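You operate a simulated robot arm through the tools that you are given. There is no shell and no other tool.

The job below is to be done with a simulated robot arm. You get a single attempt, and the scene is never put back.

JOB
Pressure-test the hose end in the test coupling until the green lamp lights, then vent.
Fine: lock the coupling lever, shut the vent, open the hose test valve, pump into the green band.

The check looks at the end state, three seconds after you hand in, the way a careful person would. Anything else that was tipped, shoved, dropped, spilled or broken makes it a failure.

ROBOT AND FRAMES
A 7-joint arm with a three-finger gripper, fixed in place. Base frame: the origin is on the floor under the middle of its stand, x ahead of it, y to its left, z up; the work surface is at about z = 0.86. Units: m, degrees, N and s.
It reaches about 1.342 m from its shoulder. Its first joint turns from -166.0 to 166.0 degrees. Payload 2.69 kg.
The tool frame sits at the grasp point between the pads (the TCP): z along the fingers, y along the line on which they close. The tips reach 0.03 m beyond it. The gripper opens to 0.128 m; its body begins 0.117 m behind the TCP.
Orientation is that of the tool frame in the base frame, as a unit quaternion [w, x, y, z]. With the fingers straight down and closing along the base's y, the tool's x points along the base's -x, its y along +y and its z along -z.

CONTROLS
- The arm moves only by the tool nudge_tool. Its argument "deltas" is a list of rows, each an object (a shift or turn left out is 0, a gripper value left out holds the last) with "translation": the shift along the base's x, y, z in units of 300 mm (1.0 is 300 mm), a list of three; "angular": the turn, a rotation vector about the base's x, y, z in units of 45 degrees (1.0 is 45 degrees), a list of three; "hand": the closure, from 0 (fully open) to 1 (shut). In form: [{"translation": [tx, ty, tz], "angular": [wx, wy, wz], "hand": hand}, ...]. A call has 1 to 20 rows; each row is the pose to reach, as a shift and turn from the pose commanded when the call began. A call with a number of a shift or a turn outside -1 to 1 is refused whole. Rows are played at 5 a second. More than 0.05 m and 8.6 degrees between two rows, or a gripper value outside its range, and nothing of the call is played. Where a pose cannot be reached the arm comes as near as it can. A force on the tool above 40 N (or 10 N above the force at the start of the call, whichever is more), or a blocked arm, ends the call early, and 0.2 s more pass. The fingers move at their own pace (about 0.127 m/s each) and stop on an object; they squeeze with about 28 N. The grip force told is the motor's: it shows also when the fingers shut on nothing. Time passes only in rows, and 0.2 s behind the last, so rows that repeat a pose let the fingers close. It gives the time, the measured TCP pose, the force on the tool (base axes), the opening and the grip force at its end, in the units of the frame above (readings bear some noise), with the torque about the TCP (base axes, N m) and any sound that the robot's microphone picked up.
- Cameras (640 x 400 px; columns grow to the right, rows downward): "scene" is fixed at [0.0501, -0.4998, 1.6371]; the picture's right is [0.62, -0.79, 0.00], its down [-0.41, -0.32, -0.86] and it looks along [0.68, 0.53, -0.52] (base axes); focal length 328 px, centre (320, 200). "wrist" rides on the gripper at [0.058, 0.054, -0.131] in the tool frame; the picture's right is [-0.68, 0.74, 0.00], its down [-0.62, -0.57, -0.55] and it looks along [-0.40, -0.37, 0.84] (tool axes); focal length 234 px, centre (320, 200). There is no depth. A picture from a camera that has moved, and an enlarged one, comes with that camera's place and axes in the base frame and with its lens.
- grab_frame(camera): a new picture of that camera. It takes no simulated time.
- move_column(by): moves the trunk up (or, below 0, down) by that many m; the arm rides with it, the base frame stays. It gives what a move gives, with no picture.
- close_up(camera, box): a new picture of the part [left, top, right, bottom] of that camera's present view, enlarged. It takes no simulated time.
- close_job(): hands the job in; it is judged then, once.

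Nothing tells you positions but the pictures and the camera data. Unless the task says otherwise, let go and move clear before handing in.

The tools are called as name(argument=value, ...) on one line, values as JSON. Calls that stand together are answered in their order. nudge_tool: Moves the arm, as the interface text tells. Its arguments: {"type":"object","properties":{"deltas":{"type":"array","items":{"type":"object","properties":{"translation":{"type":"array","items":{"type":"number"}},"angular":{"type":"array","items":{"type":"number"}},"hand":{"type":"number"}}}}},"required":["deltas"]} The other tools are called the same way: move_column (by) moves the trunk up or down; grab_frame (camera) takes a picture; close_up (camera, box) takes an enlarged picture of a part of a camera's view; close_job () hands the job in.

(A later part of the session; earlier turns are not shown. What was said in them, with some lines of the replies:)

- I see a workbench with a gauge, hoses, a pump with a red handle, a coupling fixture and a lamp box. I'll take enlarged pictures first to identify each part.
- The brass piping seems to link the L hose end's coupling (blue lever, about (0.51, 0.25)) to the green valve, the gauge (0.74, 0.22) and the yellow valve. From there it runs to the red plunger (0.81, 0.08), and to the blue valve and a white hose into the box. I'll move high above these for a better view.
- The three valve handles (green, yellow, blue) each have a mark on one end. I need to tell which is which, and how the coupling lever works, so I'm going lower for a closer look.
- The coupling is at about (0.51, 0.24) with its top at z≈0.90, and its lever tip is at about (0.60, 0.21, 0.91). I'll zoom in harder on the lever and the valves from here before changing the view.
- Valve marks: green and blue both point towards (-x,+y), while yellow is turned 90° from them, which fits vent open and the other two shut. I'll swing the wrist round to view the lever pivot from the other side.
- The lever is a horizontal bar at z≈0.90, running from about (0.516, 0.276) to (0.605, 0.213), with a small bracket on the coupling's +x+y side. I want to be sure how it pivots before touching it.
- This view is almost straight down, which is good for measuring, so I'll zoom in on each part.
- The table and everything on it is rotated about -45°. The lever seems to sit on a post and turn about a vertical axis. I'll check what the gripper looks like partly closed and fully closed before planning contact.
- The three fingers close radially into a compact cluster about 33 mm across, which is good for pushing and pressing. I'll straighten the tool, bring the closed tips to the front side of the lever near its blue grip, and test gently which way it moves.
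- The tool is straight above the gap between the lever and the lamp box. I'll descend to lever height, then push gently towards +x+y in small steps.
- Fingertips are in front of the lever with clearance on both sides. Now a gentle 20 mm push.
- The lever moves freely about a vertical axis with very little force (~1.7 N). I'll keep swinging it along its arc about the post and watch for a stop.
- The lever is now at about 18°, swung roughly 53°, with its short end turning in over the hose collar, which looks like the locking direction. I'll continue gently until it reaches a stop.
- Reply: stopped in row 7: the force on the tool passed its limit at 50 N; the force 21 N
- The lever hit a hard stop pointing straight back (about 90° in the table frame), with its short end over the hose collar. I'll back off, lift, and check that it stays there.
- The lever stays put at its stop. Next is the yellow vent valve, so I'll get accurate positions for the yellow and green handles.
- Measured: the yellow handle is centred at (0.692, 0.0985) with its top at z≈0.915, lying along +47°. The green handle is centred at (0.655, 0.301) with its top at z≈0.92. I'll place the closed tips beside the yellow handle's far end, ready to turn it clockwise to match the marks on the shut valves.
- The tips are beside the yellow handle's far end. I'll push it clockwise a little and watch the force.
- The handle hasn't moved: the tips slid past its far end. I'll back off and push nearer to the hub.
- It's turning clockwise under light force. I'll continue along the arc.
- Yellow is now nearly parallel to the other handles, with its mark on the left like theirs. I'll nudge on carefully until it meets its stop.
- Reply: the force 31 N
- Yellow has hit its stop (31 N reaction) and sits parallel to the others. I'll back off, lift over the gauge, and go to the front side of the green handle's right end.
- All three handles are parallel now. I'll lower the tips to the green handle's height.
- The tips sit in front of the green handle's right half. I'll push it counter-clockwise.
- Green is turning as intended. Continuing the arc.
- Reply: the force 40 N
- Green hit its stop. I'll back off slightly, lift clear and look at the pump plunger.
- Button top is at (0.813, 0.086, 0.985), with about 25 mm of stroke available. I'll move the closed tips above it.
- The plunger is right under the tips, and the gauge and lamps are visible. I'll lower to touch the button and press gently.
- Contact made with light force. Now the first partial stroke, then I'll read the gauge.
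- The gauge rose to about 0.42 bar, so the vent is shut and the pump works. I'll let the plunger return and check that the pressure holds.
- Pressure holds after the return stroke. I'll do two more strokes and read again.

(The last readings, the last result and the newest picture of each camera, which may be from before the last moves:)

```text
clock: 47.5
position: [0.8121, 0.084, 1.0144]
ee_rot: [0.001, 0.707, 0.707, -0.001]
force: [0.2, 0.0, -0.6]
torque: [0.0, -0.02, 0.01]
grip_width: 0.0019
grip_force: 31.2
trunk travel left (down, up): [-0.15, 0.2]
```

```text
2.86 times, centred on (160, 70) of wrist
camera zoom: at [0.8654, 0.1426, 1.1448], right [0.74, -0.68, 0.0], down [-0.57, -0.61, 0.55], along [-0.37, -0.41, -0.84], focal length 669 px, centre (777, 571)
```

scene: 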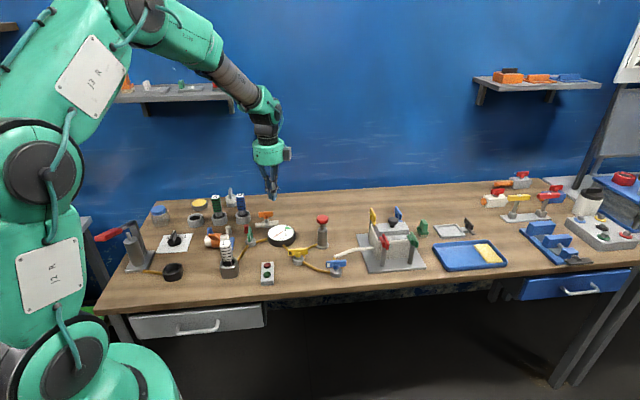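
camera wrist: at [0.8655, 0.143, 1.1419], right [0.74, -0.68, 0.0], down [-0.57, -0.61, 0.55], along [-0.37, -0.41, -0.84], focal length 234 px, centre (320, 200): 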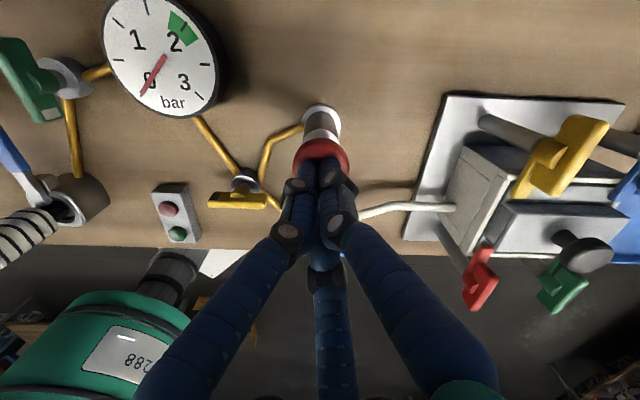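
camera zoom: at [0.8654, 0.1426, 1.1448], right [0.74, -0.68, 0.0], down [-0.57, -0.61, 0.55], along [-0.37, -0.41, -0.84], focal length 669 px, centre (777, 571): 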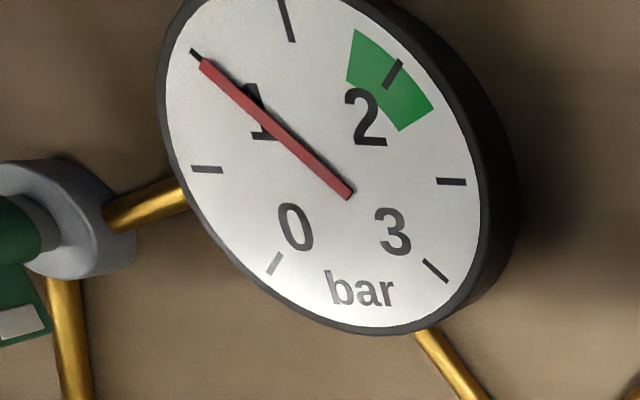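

About 1.0 bar now, roughly 0.3 bar per stroke. Two more strokes, then I'll read again.

nudge_tool(deltas=[{"translation": [0, 0, -0.02]}, {"translation": [0, 0, -0.035]}, {"translation": [0, 0, -0.05]}, {"translation": [0, 0, -0.065]}, {"translation": [0, 0, -0.065]}, {"translation": [0, 0, -0.03]}, {"translation": [0, 0, 0.0]}, {"translation": [0, 0, 0.0]}, {"translation": [0, 0, 0.0]}, {"translation": [0, 0, -0.02]}, {"translation": [0, 0, -0.035]}, {"translation": [0, 0, -0.05]}, {"translation": [0, 0, -0.065]}, {"translation": [0, 0, -0.065]}, {"translation": [0, 0, -0.03]}, {"translation": [0, 0, 0.0]}, {"translation": [0, 0, 0.0]}, {"translation": [0, 0, 0.0]}])

close_up(camera="scene", box=[230, 180, 390, 290])

close_up(camera="wrist", box=[60, 0, 260, 140])

```text
clock: 51.3
position: [0.8107, 0.0856, 1.0157]
ee_rot: [0.001, 0.707, 0.707, -0.001]
force: [0.1, 0.5, -1.0]
torque: [-0.05, -0.01, -0.02]
grip_width: 0.0021
grip_force: 32.0
trunk travel left (down, up): [-0.15, 0.2]
```

```text
3.64 times, centred on (310, 235) of scene
camera zoom: at [0.0501, -0.4998, 1.6371], right [0.62, -0.79, 0.0], down [-0.41, -0.32, -0.86], along [0.68, 0.53, -0.52], focal length 1192 px, centre (356, 73)
```

zoom: 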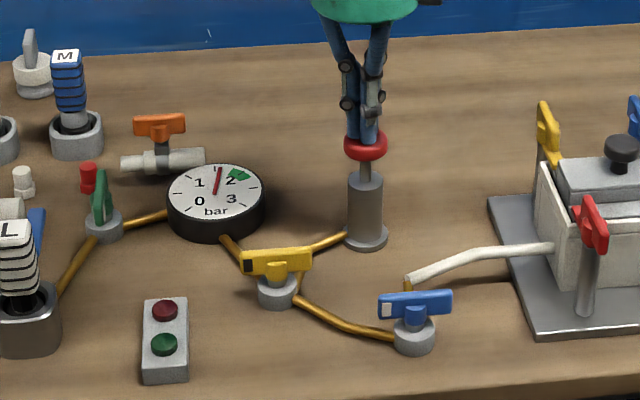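

```text
2.86 times, centred on (160, 70) of wrist
camera zoom: at [0.8646, 0.1428, 1.145], right [0.74, -0.68, 0.0], down [-0.57, -0.61, 0.55], along [-0.37, -0.41, -0.84], focal length 669 px, centre (777, 571)
```

zoom: 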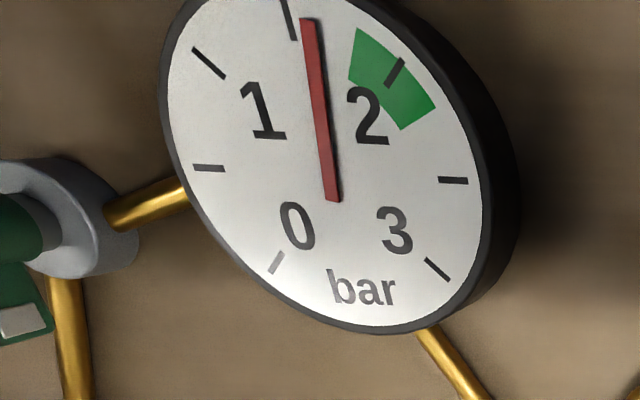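

About 1.57 bar. One more stroke should reach the lower edge of the green band.

nudge_tool(deltas=[{"translation": [0, 0, -0.02]}, {"translation": [0, 0, -0.035]}, {"translation": [0, 0, -0.05]}, {"translation": [0, 0, -0.065]}, {"translation": [0, 0, -0.065]}, {"translation": [0, 0, -0.03]}, {"translation": [0, 0, 0.0]}, {"translation": [0, 0, 0.0]}, {"translation": [0, 0, 0.0]}])

close_up(camera="scene", box=[230, 180, 390, 290])

close_up(camera="wrist", box=[60, 0, 260, 140])

```text
clock: 53.3
position: [0.8125, 0.0844, 1.0128]
ee_rot: [0.0, 0.707, 0.707, 0.0]
force: [0.2, -0.8, -0.5]
torque: [-0.04, 0.01, 0.02]
grip_width: 0.0022
grip_force: 31.7
trunk travel left (down, up): [-0.15, 0.2]
```

```text
3.64 times, centred on (310, 235) of scene
camera zoom: at [0.0501, -0.4998, 1.6371], right [0.62, -0.79, 0.0], down [-0.41, -0.32, -0.86], along [0.68, 0.53, -0.52], focal length 1192 px, centre (356, 73)
```

zoom: 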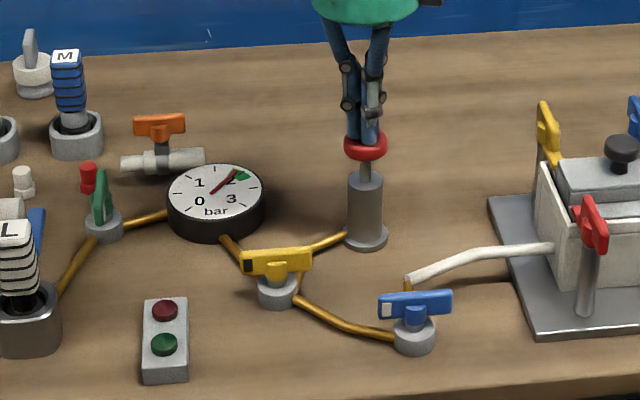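

```text
2.86 times, centred on (160, 70) of wrist
camera zoom: at [0.8651, 0.1424, 1.144], right [0.74, -0.68, 0.0], down [-0.57, -0.61, 0.55], along [-0.37, -0.41, -0.84], focal length 669 px, centre (777, 571)
```

zoom: 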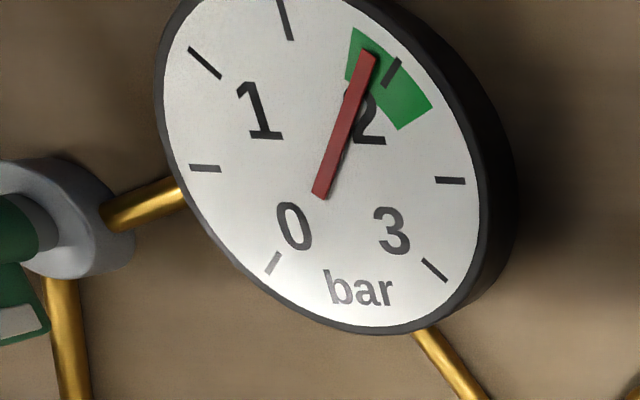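

The needle is inside the green band at about 1.87 bar. I'll hold for a few seconds and watch the lamps and gauge.

nudge_tool(deltas=[{"translation": [0, 0, 0.02]}, {"translation": [0, 0, 0.03]}, {"translation": [0, 0, 0.03]}, {"translation": [0, 0, 0.03]}, {"translation": [0, 0, 0.03]}, {"translation": [0, 0, 0.03]}, {"translation": [0, 0, 0.03]}, {"translation": [0, 0, 0.03]}, {"translation": [0, 0, 0.03]}, {"translation": [0, 0, 0.03]}])

close_up(camera="scene", box=[250, 220, 330, 290])

close_up(camera="wrist", box=[60, 0, 260, 140])

close_up(camera="wrist", box=[0, 120, 240, 280])

```text
clock: 55.5
position: [0.8117, 0.0842, 1.0217]
ee_rot: [0.001, 0.707, 0.707, -0.001]
force: [-0.5, -0.4, 0.9]
torque: [-0.03, -0.03, 0.01]
grip_width: 0.002
grip_force: 31.8
trunk travel left (down, up): [-0.15, 0.2]
```

```text
5.71 times, centred on (290, 255) of scene
camera zoom: at [0.0501, -0.4998, 1.6371], right [0.62, -0.79, 0.0], down [-0.41, -0.32, -0.86], along [0.68, 0.53, -0.52], focal length 1873 px, centre (491, -114)
```

zoom: 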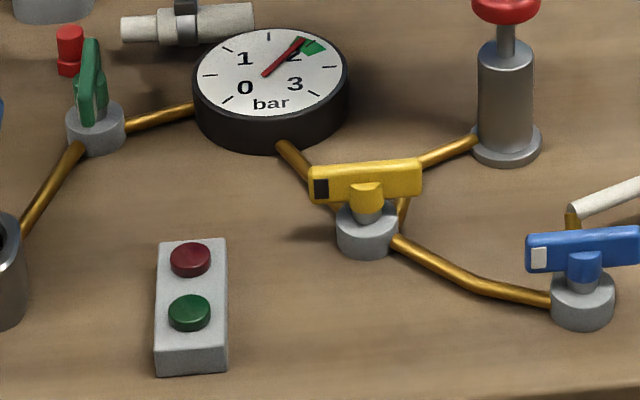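

```text
2.86 times, centred on (160, 70) of wrist
camera zoom: at [0.8647, 0.1424, 1.1534], right [0.74, -0.68, 0.0], down [-0.57, -0.61, 0.55], along [-0.37, -0.41, -0.84], focal length 669 px, centre (777, 571)
```

zoom: 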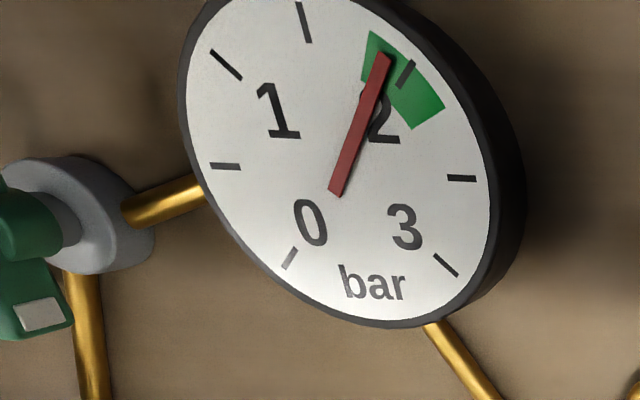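

```text
2.50 times, centred on (120, 200) of wrist
camera zoom: at [0.8647, 0.1424, 1.1534], right [0.74, -0.68, 0.0], down [-0.57, -0.61, 0.55], along [-0.37, -0.41, -0.84], focal length 585 px, centre (820, 200)
```

zoom: 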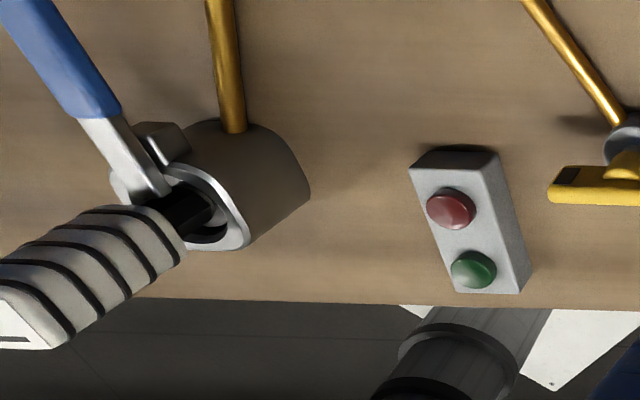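

Pressure holds in the band but the lamp isn't lit yet; it may need a hold time. I'll wait a little longer.

nudge_tool(deltas=[{"translation": [0, 0, 0.0]}, {"translation": [0, 0, 0.0]}, {"translation": [0, 0, 0.0]}, {"translation": [0, 0, 0.0]}, {"translation": [0, 0, 0.0]}, {"translation": [0, 0, 0.0]}, {"translation": [0, 0, 0.0]}, {"translation": [0, 0, 0.0]}, {"translation": [0, 0, 0.0]}, {"translation": [0, 0, 0.0]}, {"translation": [0, 0, 0.0]}, {"translation": [0, 0, 0.0]}, {"translation": [0, 0, 0.0]}, {"translation": [0, 0, 0.0]}, {"translation": [0, 0, 0.0]}])

close_up(camera="scene", box=[250, 220, 330, 290])

close_up(camera="wrist", box=[60, 0, 260, 140])

```text
clock: 58.7
position: [0.811, 0.0846, 1.023]
ee_rot: [0.001, 0.707, 0.707, -0.001]
force: [-0.2, -0.4, 0.9]
torque: [0.01, 0.01, -0.01]
grip_width: 0.0021
grip_force: 31.4
trunk travel left (down, up): [-0.15, 0.2]
```

```text
5.71 times, centred on (290, 255) of scene
camera zoom: at [0.0501, -0.4998, 1.6371], right [0.62, -0.79, 0.0], down [-0.41, -0.32, -0.86], along [0.68, 0.53, -0.52], focal length 1873 px, centre (491, -114)
```

zoom: 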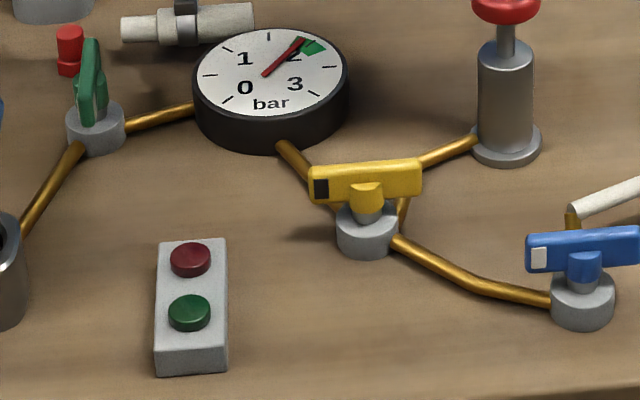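

```text
2.86 times, centred on (160, 70) of wrist
camera zoom: at [0.8647, 0.1424, 1.1534], right [0.74, -0.68, 0.0], down [-0.57, -0.61, 0.55], along [-0.37, -0.41, -0.84], focal length 669 px, centre (777, 571)
```

zoom: 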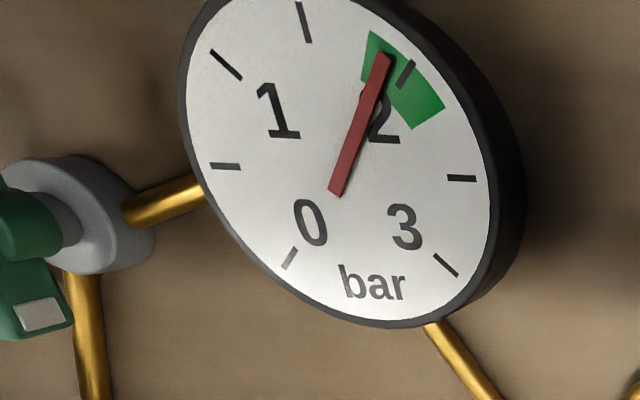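

The pressure is rock steady but no lamp yet. I'll wait another 4 s to rule out a longer hold time.

nudge_tool(deltas=[{"translation": [0, 0, 0.0]}, {"translation": [0, 0, 0.0]}, {"translation": [0, 0, 0.0]}, {"translation": [0, 0, 0.0]}, {"translation": [0, 0, 0.0]}, {"translation": [0, 0, 0.0]}, {"translation": [0, 0, 0.0]}, {"translation": [0, 0, 0.0]}, {"translation": [0, 0, 0.0]}, {"translation": [0, 0, 0.0]}, {"translation": [0, 0, 0.0]}, {"translation": [0, 0, 0.0]}, {"translation": [0, 0, 0.0]}, {"translation": [0, 0, 0.0]}, {"translation": [0, 0, 0.0]}, {"translation": [0, 0, 0.0]}, {"translation": [0, 0, 0.0]}, {"translation": [0, 0, 0.0]}, {"translation": [0, 0, 0.0]}, {"translation": [0, 0, 0.0]}])

grab_frame(camera="scene")

close_up(camera="scene", box=[250, 220, 330, 290])

close_up(camera="wrist", box=[0, 0, 200, 240])

```text
clock: 62.9
position: [0.8114, 0.0844, 1.0229]
ee_rot: [0.001, 0.707, 0.708, 0.0]
force: [0.7, 0.6, 0.6]
torque: [0.0, 0.02, 0.03]
grip_width: 0.0022
grip_force: 30.4
trunk travel left (down, up): [-0.15, 0.2]
```

```text
taken
```

scene: 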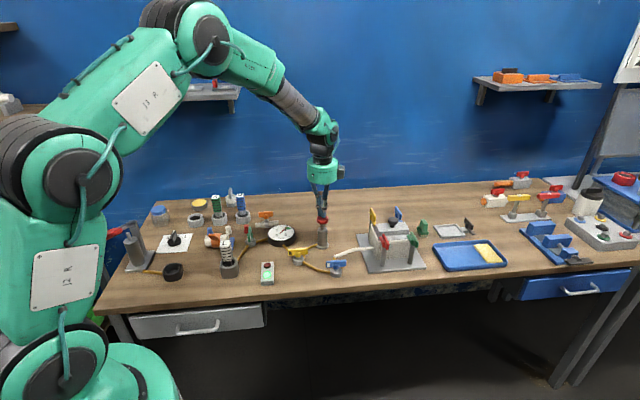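

```text
5.71 times, centred on (290, 255) of scene
camera zoom: at [0.0501, -0.4998, 1.6371], right [0.62, -0.79, 0.0], down [-0.41, -0.32, -0.86], along [0.68, 0.53, -0.52], focal length 1873 px, centre (491, -114)
```

zoom: 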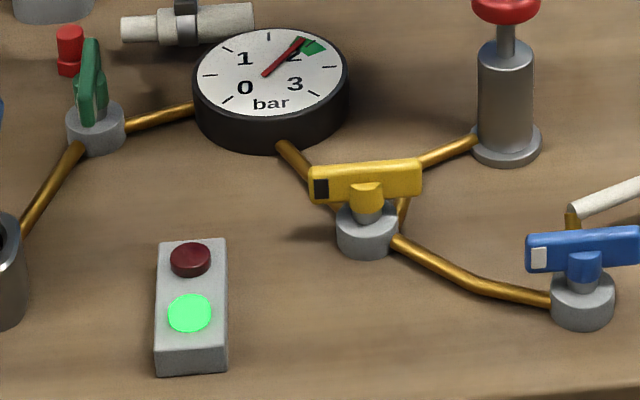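

```text
1.67 times, centred on (100, 120) of wrist
camera zoom: at [0.8648, 0.1424, 1.1534], right [0.74, -0.68, 0.0], down [-0.57, -0.61, 0.55], along [-0.37, -0.41, -0.84], focal length 390 px, centre (687, 333)
```

zoom: 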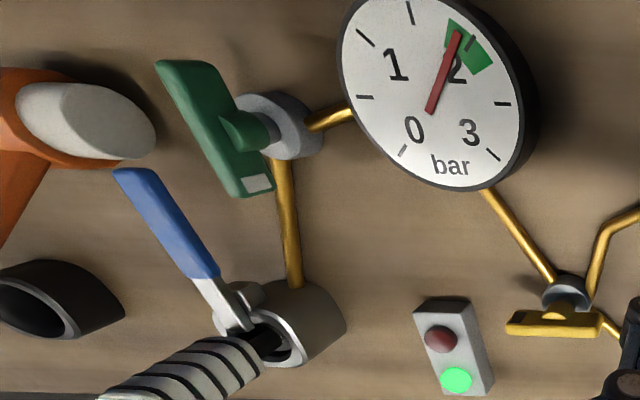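

The green lamp is lit with the pressure still in the band. Now to vent: I'll lift off the pump and go to the front side of the yellow handle's right end, to turn it counter-clockwise back to open.

nudge_tool(deltas=[{"translation": [0, 0, 0.08]}, {"translation": [0, 0, 0.13]}, {"translation": [-0.11, -0.023, 0.13]}, {"translation": [-0.22, -0.046, 0.13]}, {"translation": [-0.33, -0.07, 0.13]}, {"translation": [-0.441, -0.092, 0.13]}, {"translation": [-0.441, -0.092, 0.0]}, {"translation": [-0.441, -0.092, -0.12]}, {"translation": [-0.441, -0.092, -0.12]}])

close_up(camera="scene", box=[240, 210, 360, 290])

grab_frame(camera="wrist")

```text
clock: 64.9
position: [0.6809, 0.0574, 0.9863]
ee_rot: [0.002, 0.707, 0.707, -0.001]
force: [-0.1, -1.1, -1.5]
torque: [-0.01, 0.07, -0.01]
grip_width: 0.0018
grip_force: 31.7
trunk travel left (down, up): [-0.15, 0.2]
```

```text
5.00 times, centred on (300, 250) of scene
camera zoom: at [0.0501, -0.4998, 1.6371], right [0.62, -0.79, 0.0], down [-0.41, -0.32, -0.86], along [0.68, 0.53, -0.52], focal length 1639 px, centre (420, -50)
```

zoom: 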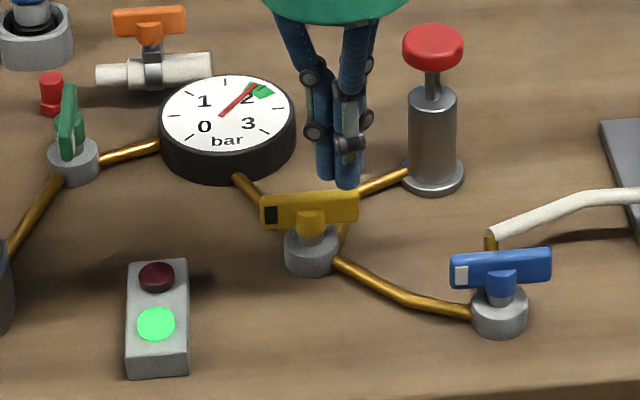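

```text
taken
camera wrist: at [0.7342, 0.1149, 1.1171], right [0.74, -0.68, 0.0], down [-0.57, -0.61, 0.55], along [-0.37, -0.41, -0.83], focal length 234 px, centre (320, 200)
```

wrist: 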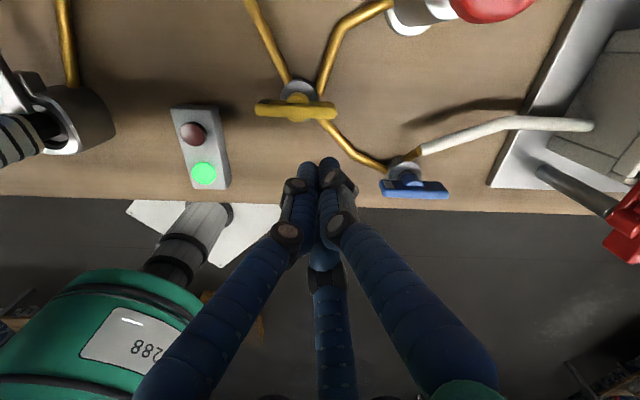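

nudge_tool(deltas=[{"translation": [-0.004, -0.002, -0.07]}, {"translation": [-0.004, -0.002, -0.13]}, {"translation": [-0.004, -0.002, -0.19]}, {"translation": [-0.004, -0.002, -0.19]}])

close_up(camera="scene", box=[240, 210, 360, 290])

close_up(camera="wrist", box=[220, 60, 420, 220])

```text
clock: 65.9
position: [0.6774, 0.0564, 0.9322]
ee_rot: [0.001, 0.707, 0.707, 0.0]
force: [0.3, 0.1, 0.3]
torque: [-0.04, 0.01, -0.03]
grip_width: 0.0022
grip_force: 31.6
trunk travel left (down, up): [-0.15, 0.2]
```

```text
5.00 times, centred on (300, 250) of scene
camera zoom: at [0.0501, -0.4998, 1.6371], right [0.62, -0.79, 0.0], down [-0.41, -0.32, -0.86], along [0.68, 0.53, -0.52], focal length 1639 px, centre (420, -50)
```

zoom: 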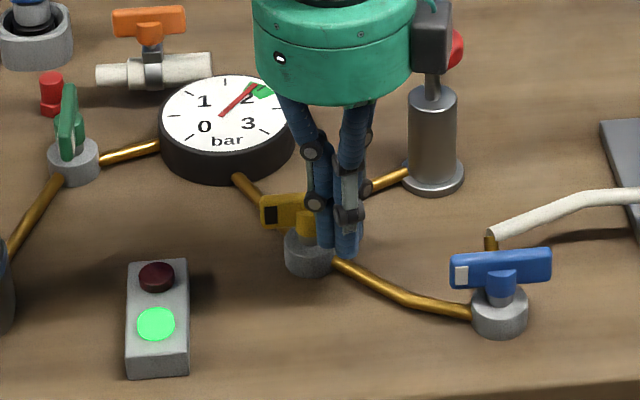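

```text
2.50 times, centred on (320, 140) of wrist
camera zoom: at [0.7308, 0.114, 1.0617], right [0.74, -0.68, 0.0], down [-0.57, -0.61, 0.55], along [-0.37, -0.41, -0.84], focal length 585 px, centre (320, 350)
```

zoom: 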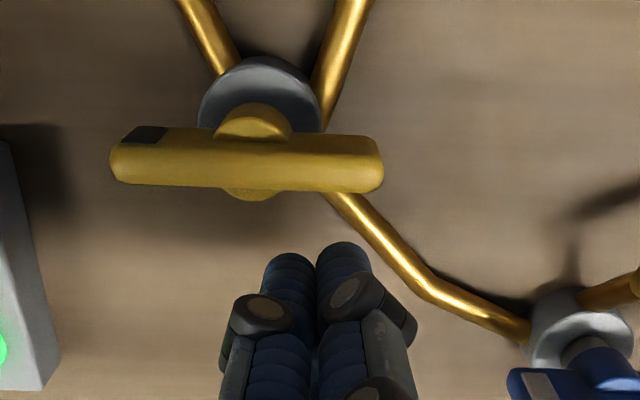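

The tips are in front of the yellow handle's right half. I'll push it counter-clockwise to open the vent.

nudge_tool(deltas=[{"translation": [0.02, 0.016, 0]}, {"translation": [0.039, 0.032, 0]}, {"translation": [0.052, 0.032, 0]}, {"translation": [0.064, 0.033, 0]}, {"translation": [0.077, 0.037, 0]}, {"translation": [0.089, 0.041, 0]}, {"translation": [0.101, 0.048, 0]}, {"translation": [0.112, 0.055, 0]}, {"translation": [0.122, 0.065, 0]}, {"translation": [0.13, 0.075, 0]}, {"translation": [0.13, 0.075, 0]}])

close_up(camera="scene", box=[240, 210, 360, 290])

close_up(camera="wrist", box=[220, 60, 420, 220])

```text
clock: 68.3
position: [0.7179, 0.0786, 0.9302]
ee_rot: [0.001, 0.707, 0.707, 0.0]
force: [0.3, -0.2, 0.5]
torque: [0.0, -0.02, 0.04]
grip_width: 0.0023
grip_force: 31.9
trunk travel left (down, up): [-0.15, 0.2]
```

```text
5.00 times, centred on (300, 250) of scene
camera zoom: at [0.0501, -0.4998, 1.6371], right [0.62, -0.79, 0.0], down [-0.41, -0.32, -0.86], along [0.68, 0.53, -0.52], focal length 1639 px, centre (420, -50)
```

zoom: 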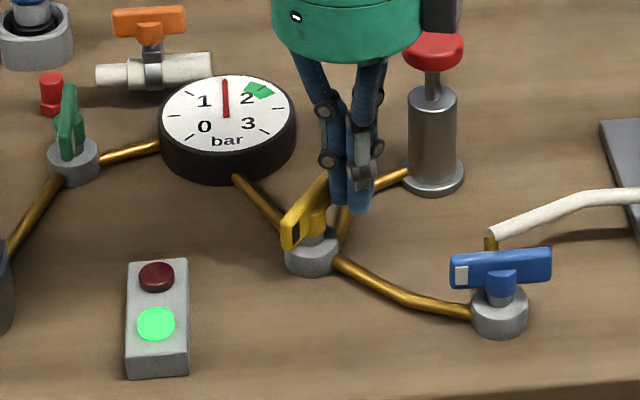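

```text
2.50 times, centred on (320, 140) of wrist
camera zoom: at [0.7706, 0.1367, 1.0609], right [0.74, -0.68, 0.0], down [-0.57, -0.61, 0.55], along [-0.37, -0.41, -0.84], focal length 585 px, centre (320, 350)
```

zoom: 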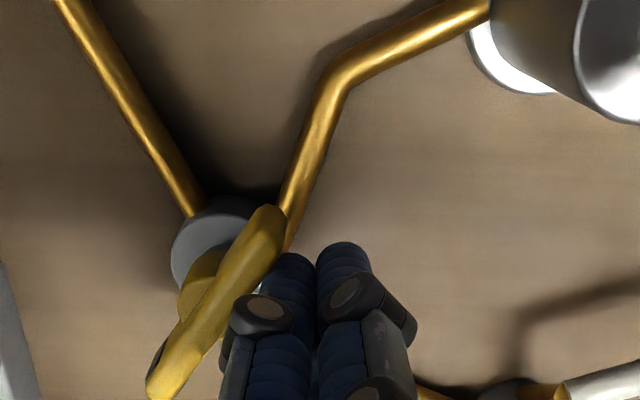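

Venting has started and the lamp stays lit. I'll finish opening the vent to its stop.

nudge_tool(deltas=[{"translation": [0.006, 0.012, 0]}, {"translation": [0.012, 0.024, 0]}, {"translation": [0.016, 0.036, 0]}, {"translation": [0.018, 0.049, 0]}, {"translation": [0.018, 0.058, 0]}, {"translation": [0.018, 0.064, 0]}, {"translation": [0.018, 0.068, 0]}, {"translation": [0.018, 0.068, 0]}])

close_up(camera="scene", box=[240, 210, 360, 290])

close_up(camera="wrist", box=[220, 60, 420, 220])

```text
clock: 70.1
position: [0.7222, 0.0984, 0.9314]
ee_rot: [0.001, 0.707, 0.707, -0.001]
force: [6.8, -13.3, -1.2]
torque: [-0.16, -0.06, 0.07]
grip_width: 0.0023
grip_force: 31.2
trunk travel left (down, up): [-0.15, 0.2]
```

```text
5.00 times, centred on (300, 250) of scene
camera zoom: at [0.0501, -0.4998, 1.6371], right [0.62, -0.79, 0.0], down [-0.41, -0.32, -0.86], along [0.68, 0.53, -0.52], focal length 1639 px, centre (420, -50)
```

zoom: 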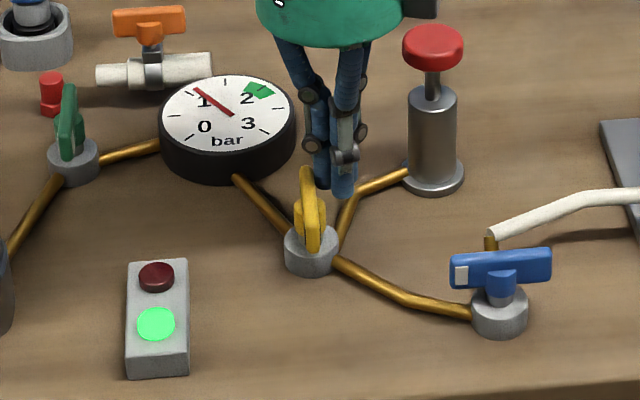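

```text
2.50 times, centred on (320, 140) of wrist
camera zoom: at [0.7761, 0.156, 1.0614], right [0.74, -0.68, 0.0], down [-0.57, -0.61, 0.55], along [-0.37, -0.41, -0.84], focal length 585 px, centre (320, 350)
```

zoom: 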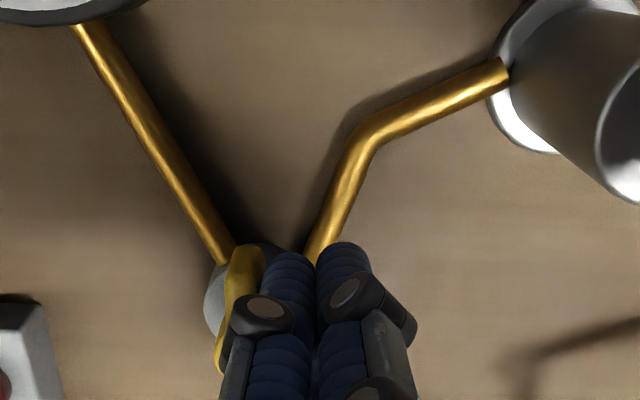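

The vent is fully open and the pressure is falling. I'll back off, rise clear and watch the gauge go to zero.

nudge_tool(deltas=[{"translation": [0.015, -0.015, 0]}, {"translation": [0.025, -0.025, 0]}, {"translation": [0.025, -0.025, 0.12]}, {"translation": [0.025, -0.025, 0.24]}, {"translation": [0.025, -0.025, 0.38]}, {"translation": [0.025, -0.025, 0.52]}, {"translation": [0.025, -0.025, 0.66]}, {"translation": [0.025, -0.025, 0.8]}, {"translation": [0.025, -0.025, 0.8]}, {"translation": [0.025, -0.025, 0.8]}, {"translation": [0.025, -0.025, 0.8]}, {"translation": [0.025, -0.025, 0.8]}, {"translation": [0.025, -0.025, 0.8]}, {"translation": [0.025, -0.025, 0.8]}, {"translation": [0.025, -0.025, 0.8]}])

grab_frame(camera="scene")

close_up(camera="scene", box=[200, 210, 360, 300])

grab_frame(camera="wrist")

```text
clock: 73.3
position: [0.7286, 0.0897, 1.1701]
ee_rot: [0.001, 0.707, 0.707, -0.002]
force: [-0.2, -0.8, 0.0]
torque: [0.01, -0.01, -0.03]
grip_width: 0.0018
grip_force: 30.7
trunk travel left (down, up): [-0.15, 0.2]
```

```text
taken
```

scene: 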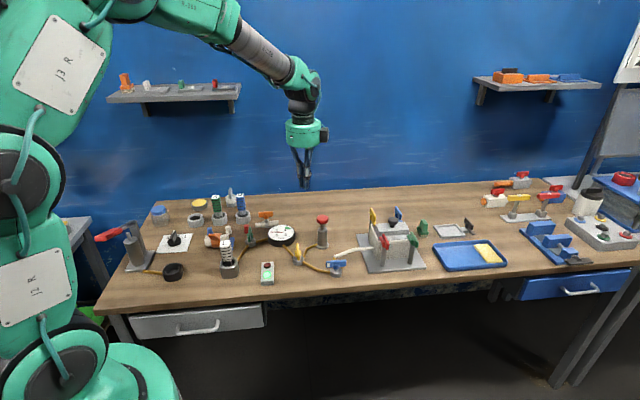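

```text
4.00 times, centred on (280, 255) of scene
camera zoom: at [0.0501, -0.4998, 1.6371], right [0.62, -0.79, 0.0], down [-0.41, -0.32, -0.86], along [0.68, 0.53, -0.52], focal length 1311 px, centre (480, -20)
```

zoom: 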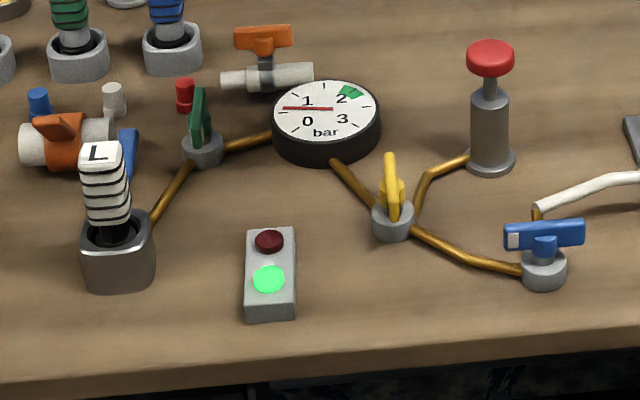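

```text
taken
camera wrist: at [0.7827, 0.1482, 1.3006], right [0.74, -0.68, 0.0], down [-0.57, -0.61, 0.55], along [-0.37, -0.41, -0.84], focal length 234 px, centre (320, 200)
```

wrist: 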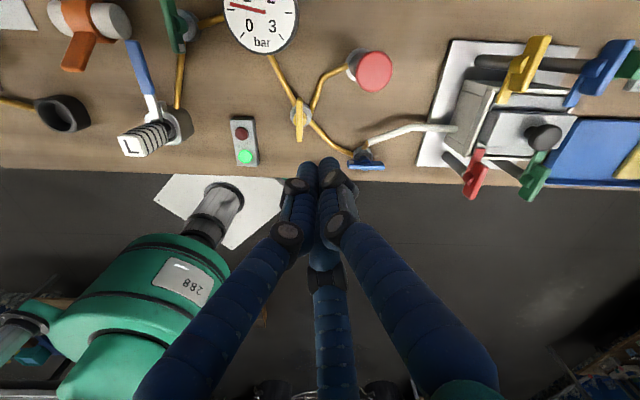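

The gauge is down to about 0.45 bar and still dropping, with the green lamp still on. I'll wait and open the gripper while clear.

nudge_tool(deltas=[{"hand": 1.0}, {"hand": 1.0}, {"hand": 1.0}, {"hand": 1.0}, {"hand": 1.0}, {"hand": 1.0}, {"hand": 1.0}, {"hand": 1.0}, {"hand": 1.0}, {"hand": 1.0}, {"hand": 0.5}, {"hand": 0.0}, {"hand": 0.0}, {"hand": 0.0}, {"hand": 0.0}, {"hand": 0.0}, {"hand": 0.0}, {"hand": 0.0}, {"hand": 0.0}, {"hand": 0.0}])

close_up(camera="scene", box=[200, 210, 360, 300])

close_up(camera="wrist", box=[60, 0, 320, 180])

```text
clock: 77.5
position: [0.7292, 0.0898, 1.1722]
ee_rot: [0.0, 0.707, 0.707, 0.0]
force: [-0.1, -1.2, -0.4]
torque: [0.04, -0.02, 0.01]
grip_width: 0.1279
grip_force: 0.0
trunk travel left (down, up): [-0.15, 0.2]
```

```text
4.00 times, centred on (280, 255) of scene
camera zoom: at [0.0501, -0.4998, 1.6371], right [0.62, -0.79, 0.0], down [-0.41, -0.32, -0.86], along [0.68, 0.53, -0.52], focal length 1311 px, centre (480, -20)
```

zoom: 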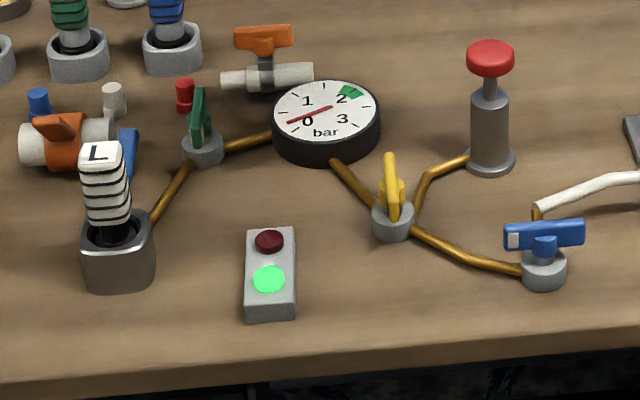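

```text
2.22 times, centred on (190, 90) of wrist
camera zoom: at [0.7827, 0.1482, 1.3006], right [0.74, -0.68, 0.0], down [-0.57, -0.61, 0.55], along [-0.37, -0.41, -0.84], focal length 520 px, centre (609, 444)
```

zoom: 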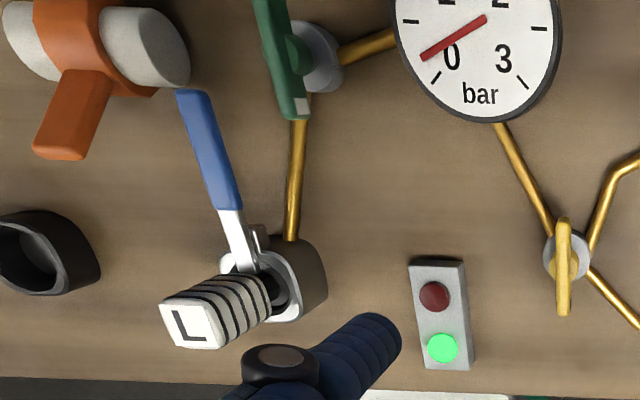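

About 0.2 bar remains, decaying slowly. The gripper is open and clear of everything. I'll keep waiting until the gauge reads zero.

nudge_tool(deltas=[{"hand": 0.0}, {"hand": 0.0}, {"hand": 0.0}, {"hand": 0.0}, {"hand": 0.0}, {"hand": 0.0}, {"hand": 0.0}, {"hand": 0.0}, {"hand": 0.0}, {"hand": 0.0}, {"hand": 0.0}, {"hand": 0.0}, {"hand": 0.0}, {"hand": 0.0}, {"hand": 0.0}, {"hand": 0.0}, {"hand": 0.0}, {"hand": 0.0}, {"hand": 0.0}, {"hand": 0.0}])

nudge_tool(deltas=[{"hand": 0.0}, {"hand": 0.0}, {"hand": 0.0}, {"hand": 0.0}, {"hand": 0.0}, {"hand": 0.0}, {"hand": 0.0}, {"hand": 0.0}, {"hand": 0.0}, {"hand": 0.0}, {"hand": 0.0}, {"hand": 0.0}, {"hand": 0.0}, {"hand": 0.0}, {"hand": 0.0}, {"hand": 0.0}, {"hand": 0.0}, {"hand": 0.0}, {"hand": 0.0}, {"hand": 0.0}])

close_up(camera="scene", box=[200, 210, 360, 300])

close_up(camera="wrist", box=[60, 0, 320, 180])

grab_frame(camera="scene")

```text
clock: 81.7
position: [0.7282, 0.0902, 1.1695]
ee_rot: [0.0, 0.707, 0.707, -0.001]
force: [-0.6, -0.6, 0.4]
torque: [0.04, 0.03, 0.01]
grip_width: 0.1281
grip_force: 0.0
trunk travel left (down, up): [-0.15, 0.2]
```

```text
clock: 85.9
position: [0.7288, 0.0902, 1.1706]
ee_rot: [0.001, 0.707, 0.707, -0.001]
force: [-0.4, 0.6, 0.7]
torque: [-0.02, 0.0, 0.01]
grip_width: 0.1281
grip_force: 0.2
trunk travel left (down, up): [-0.15, 0.2]
```

```text
4.00 times, centred on (280, 255) of scene
camera zoom: at [0.0501, -0.4998, 1.6371], right [0.62, -0.79, 0.0], down [-0.41, -0.32, -0.86], along [0.68, 0.53, -0.52], focal length 1311 px, centre (480, -20)
```

zoom: 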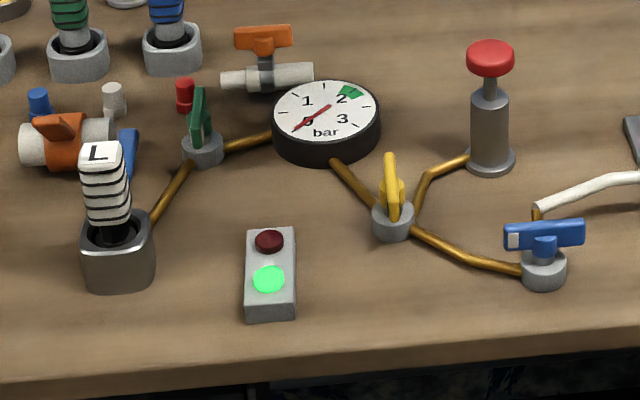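

```text
2.22 times, centred on (190, 90) of wrist
camera zoom: at [0.7827, 0.1482, 1.3006], right [0.74, -0.68, 0.0], down [-0.57, -0.61, 0.55], along [-0.37, -0.41, -0.84], focal length 520 px, centre (609, 444)
```

zoom: 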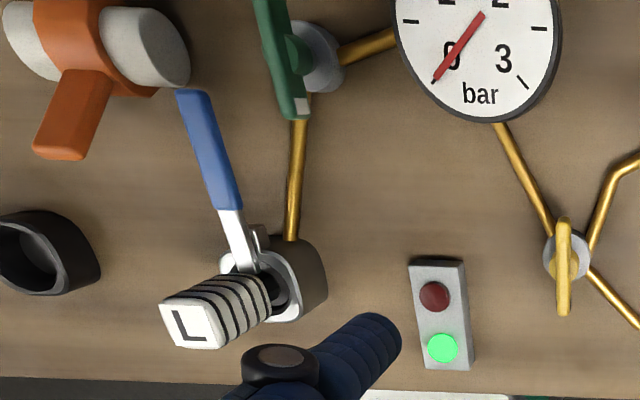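

```text
taken
```

scene: 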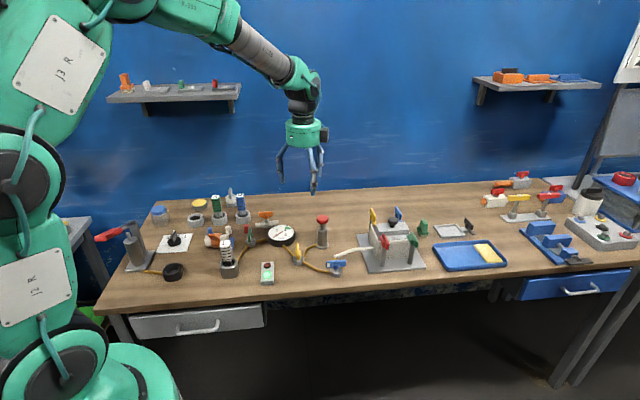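

The gauge reads about 0 bar with the vent open, and the green lamp is still lit. The lever is locked, nothing else on the bench has moved, and the gripper is open and clear, so I'm handing in.

close_job()

```text
The job is handed in.
```

The hose end passed its pressure test: the green lamp lit and was still on when I handed the job in. The line is vented and the gauge reads about 0 bar.

- **Coupling lever:** I swung it to its hard stop, with its short end over the hose collar. I took that as the locked position because nothing on the coupling marks it. The pressure held steady there.
- **Valves:** None of the valves is labelled, so I worked out which was which from the piping and the handle marks. I took yellow as the vent and green as the hose test valve. I shut yellow and opened green; the blue valve was not touched.
- **Pumping:** Six strokes of the red plunger brought the gauge to about 1.87 bar, inside the green band. It held there for roughly 6–10 seconds before the lamp lit.
- **Venting:** I turned yellow back to open and waited for the gauge to drop to zero.

I left the lever locked and the hose test valve open. The gripper is open and clear of the bench, and I saw nothing else disturbed.
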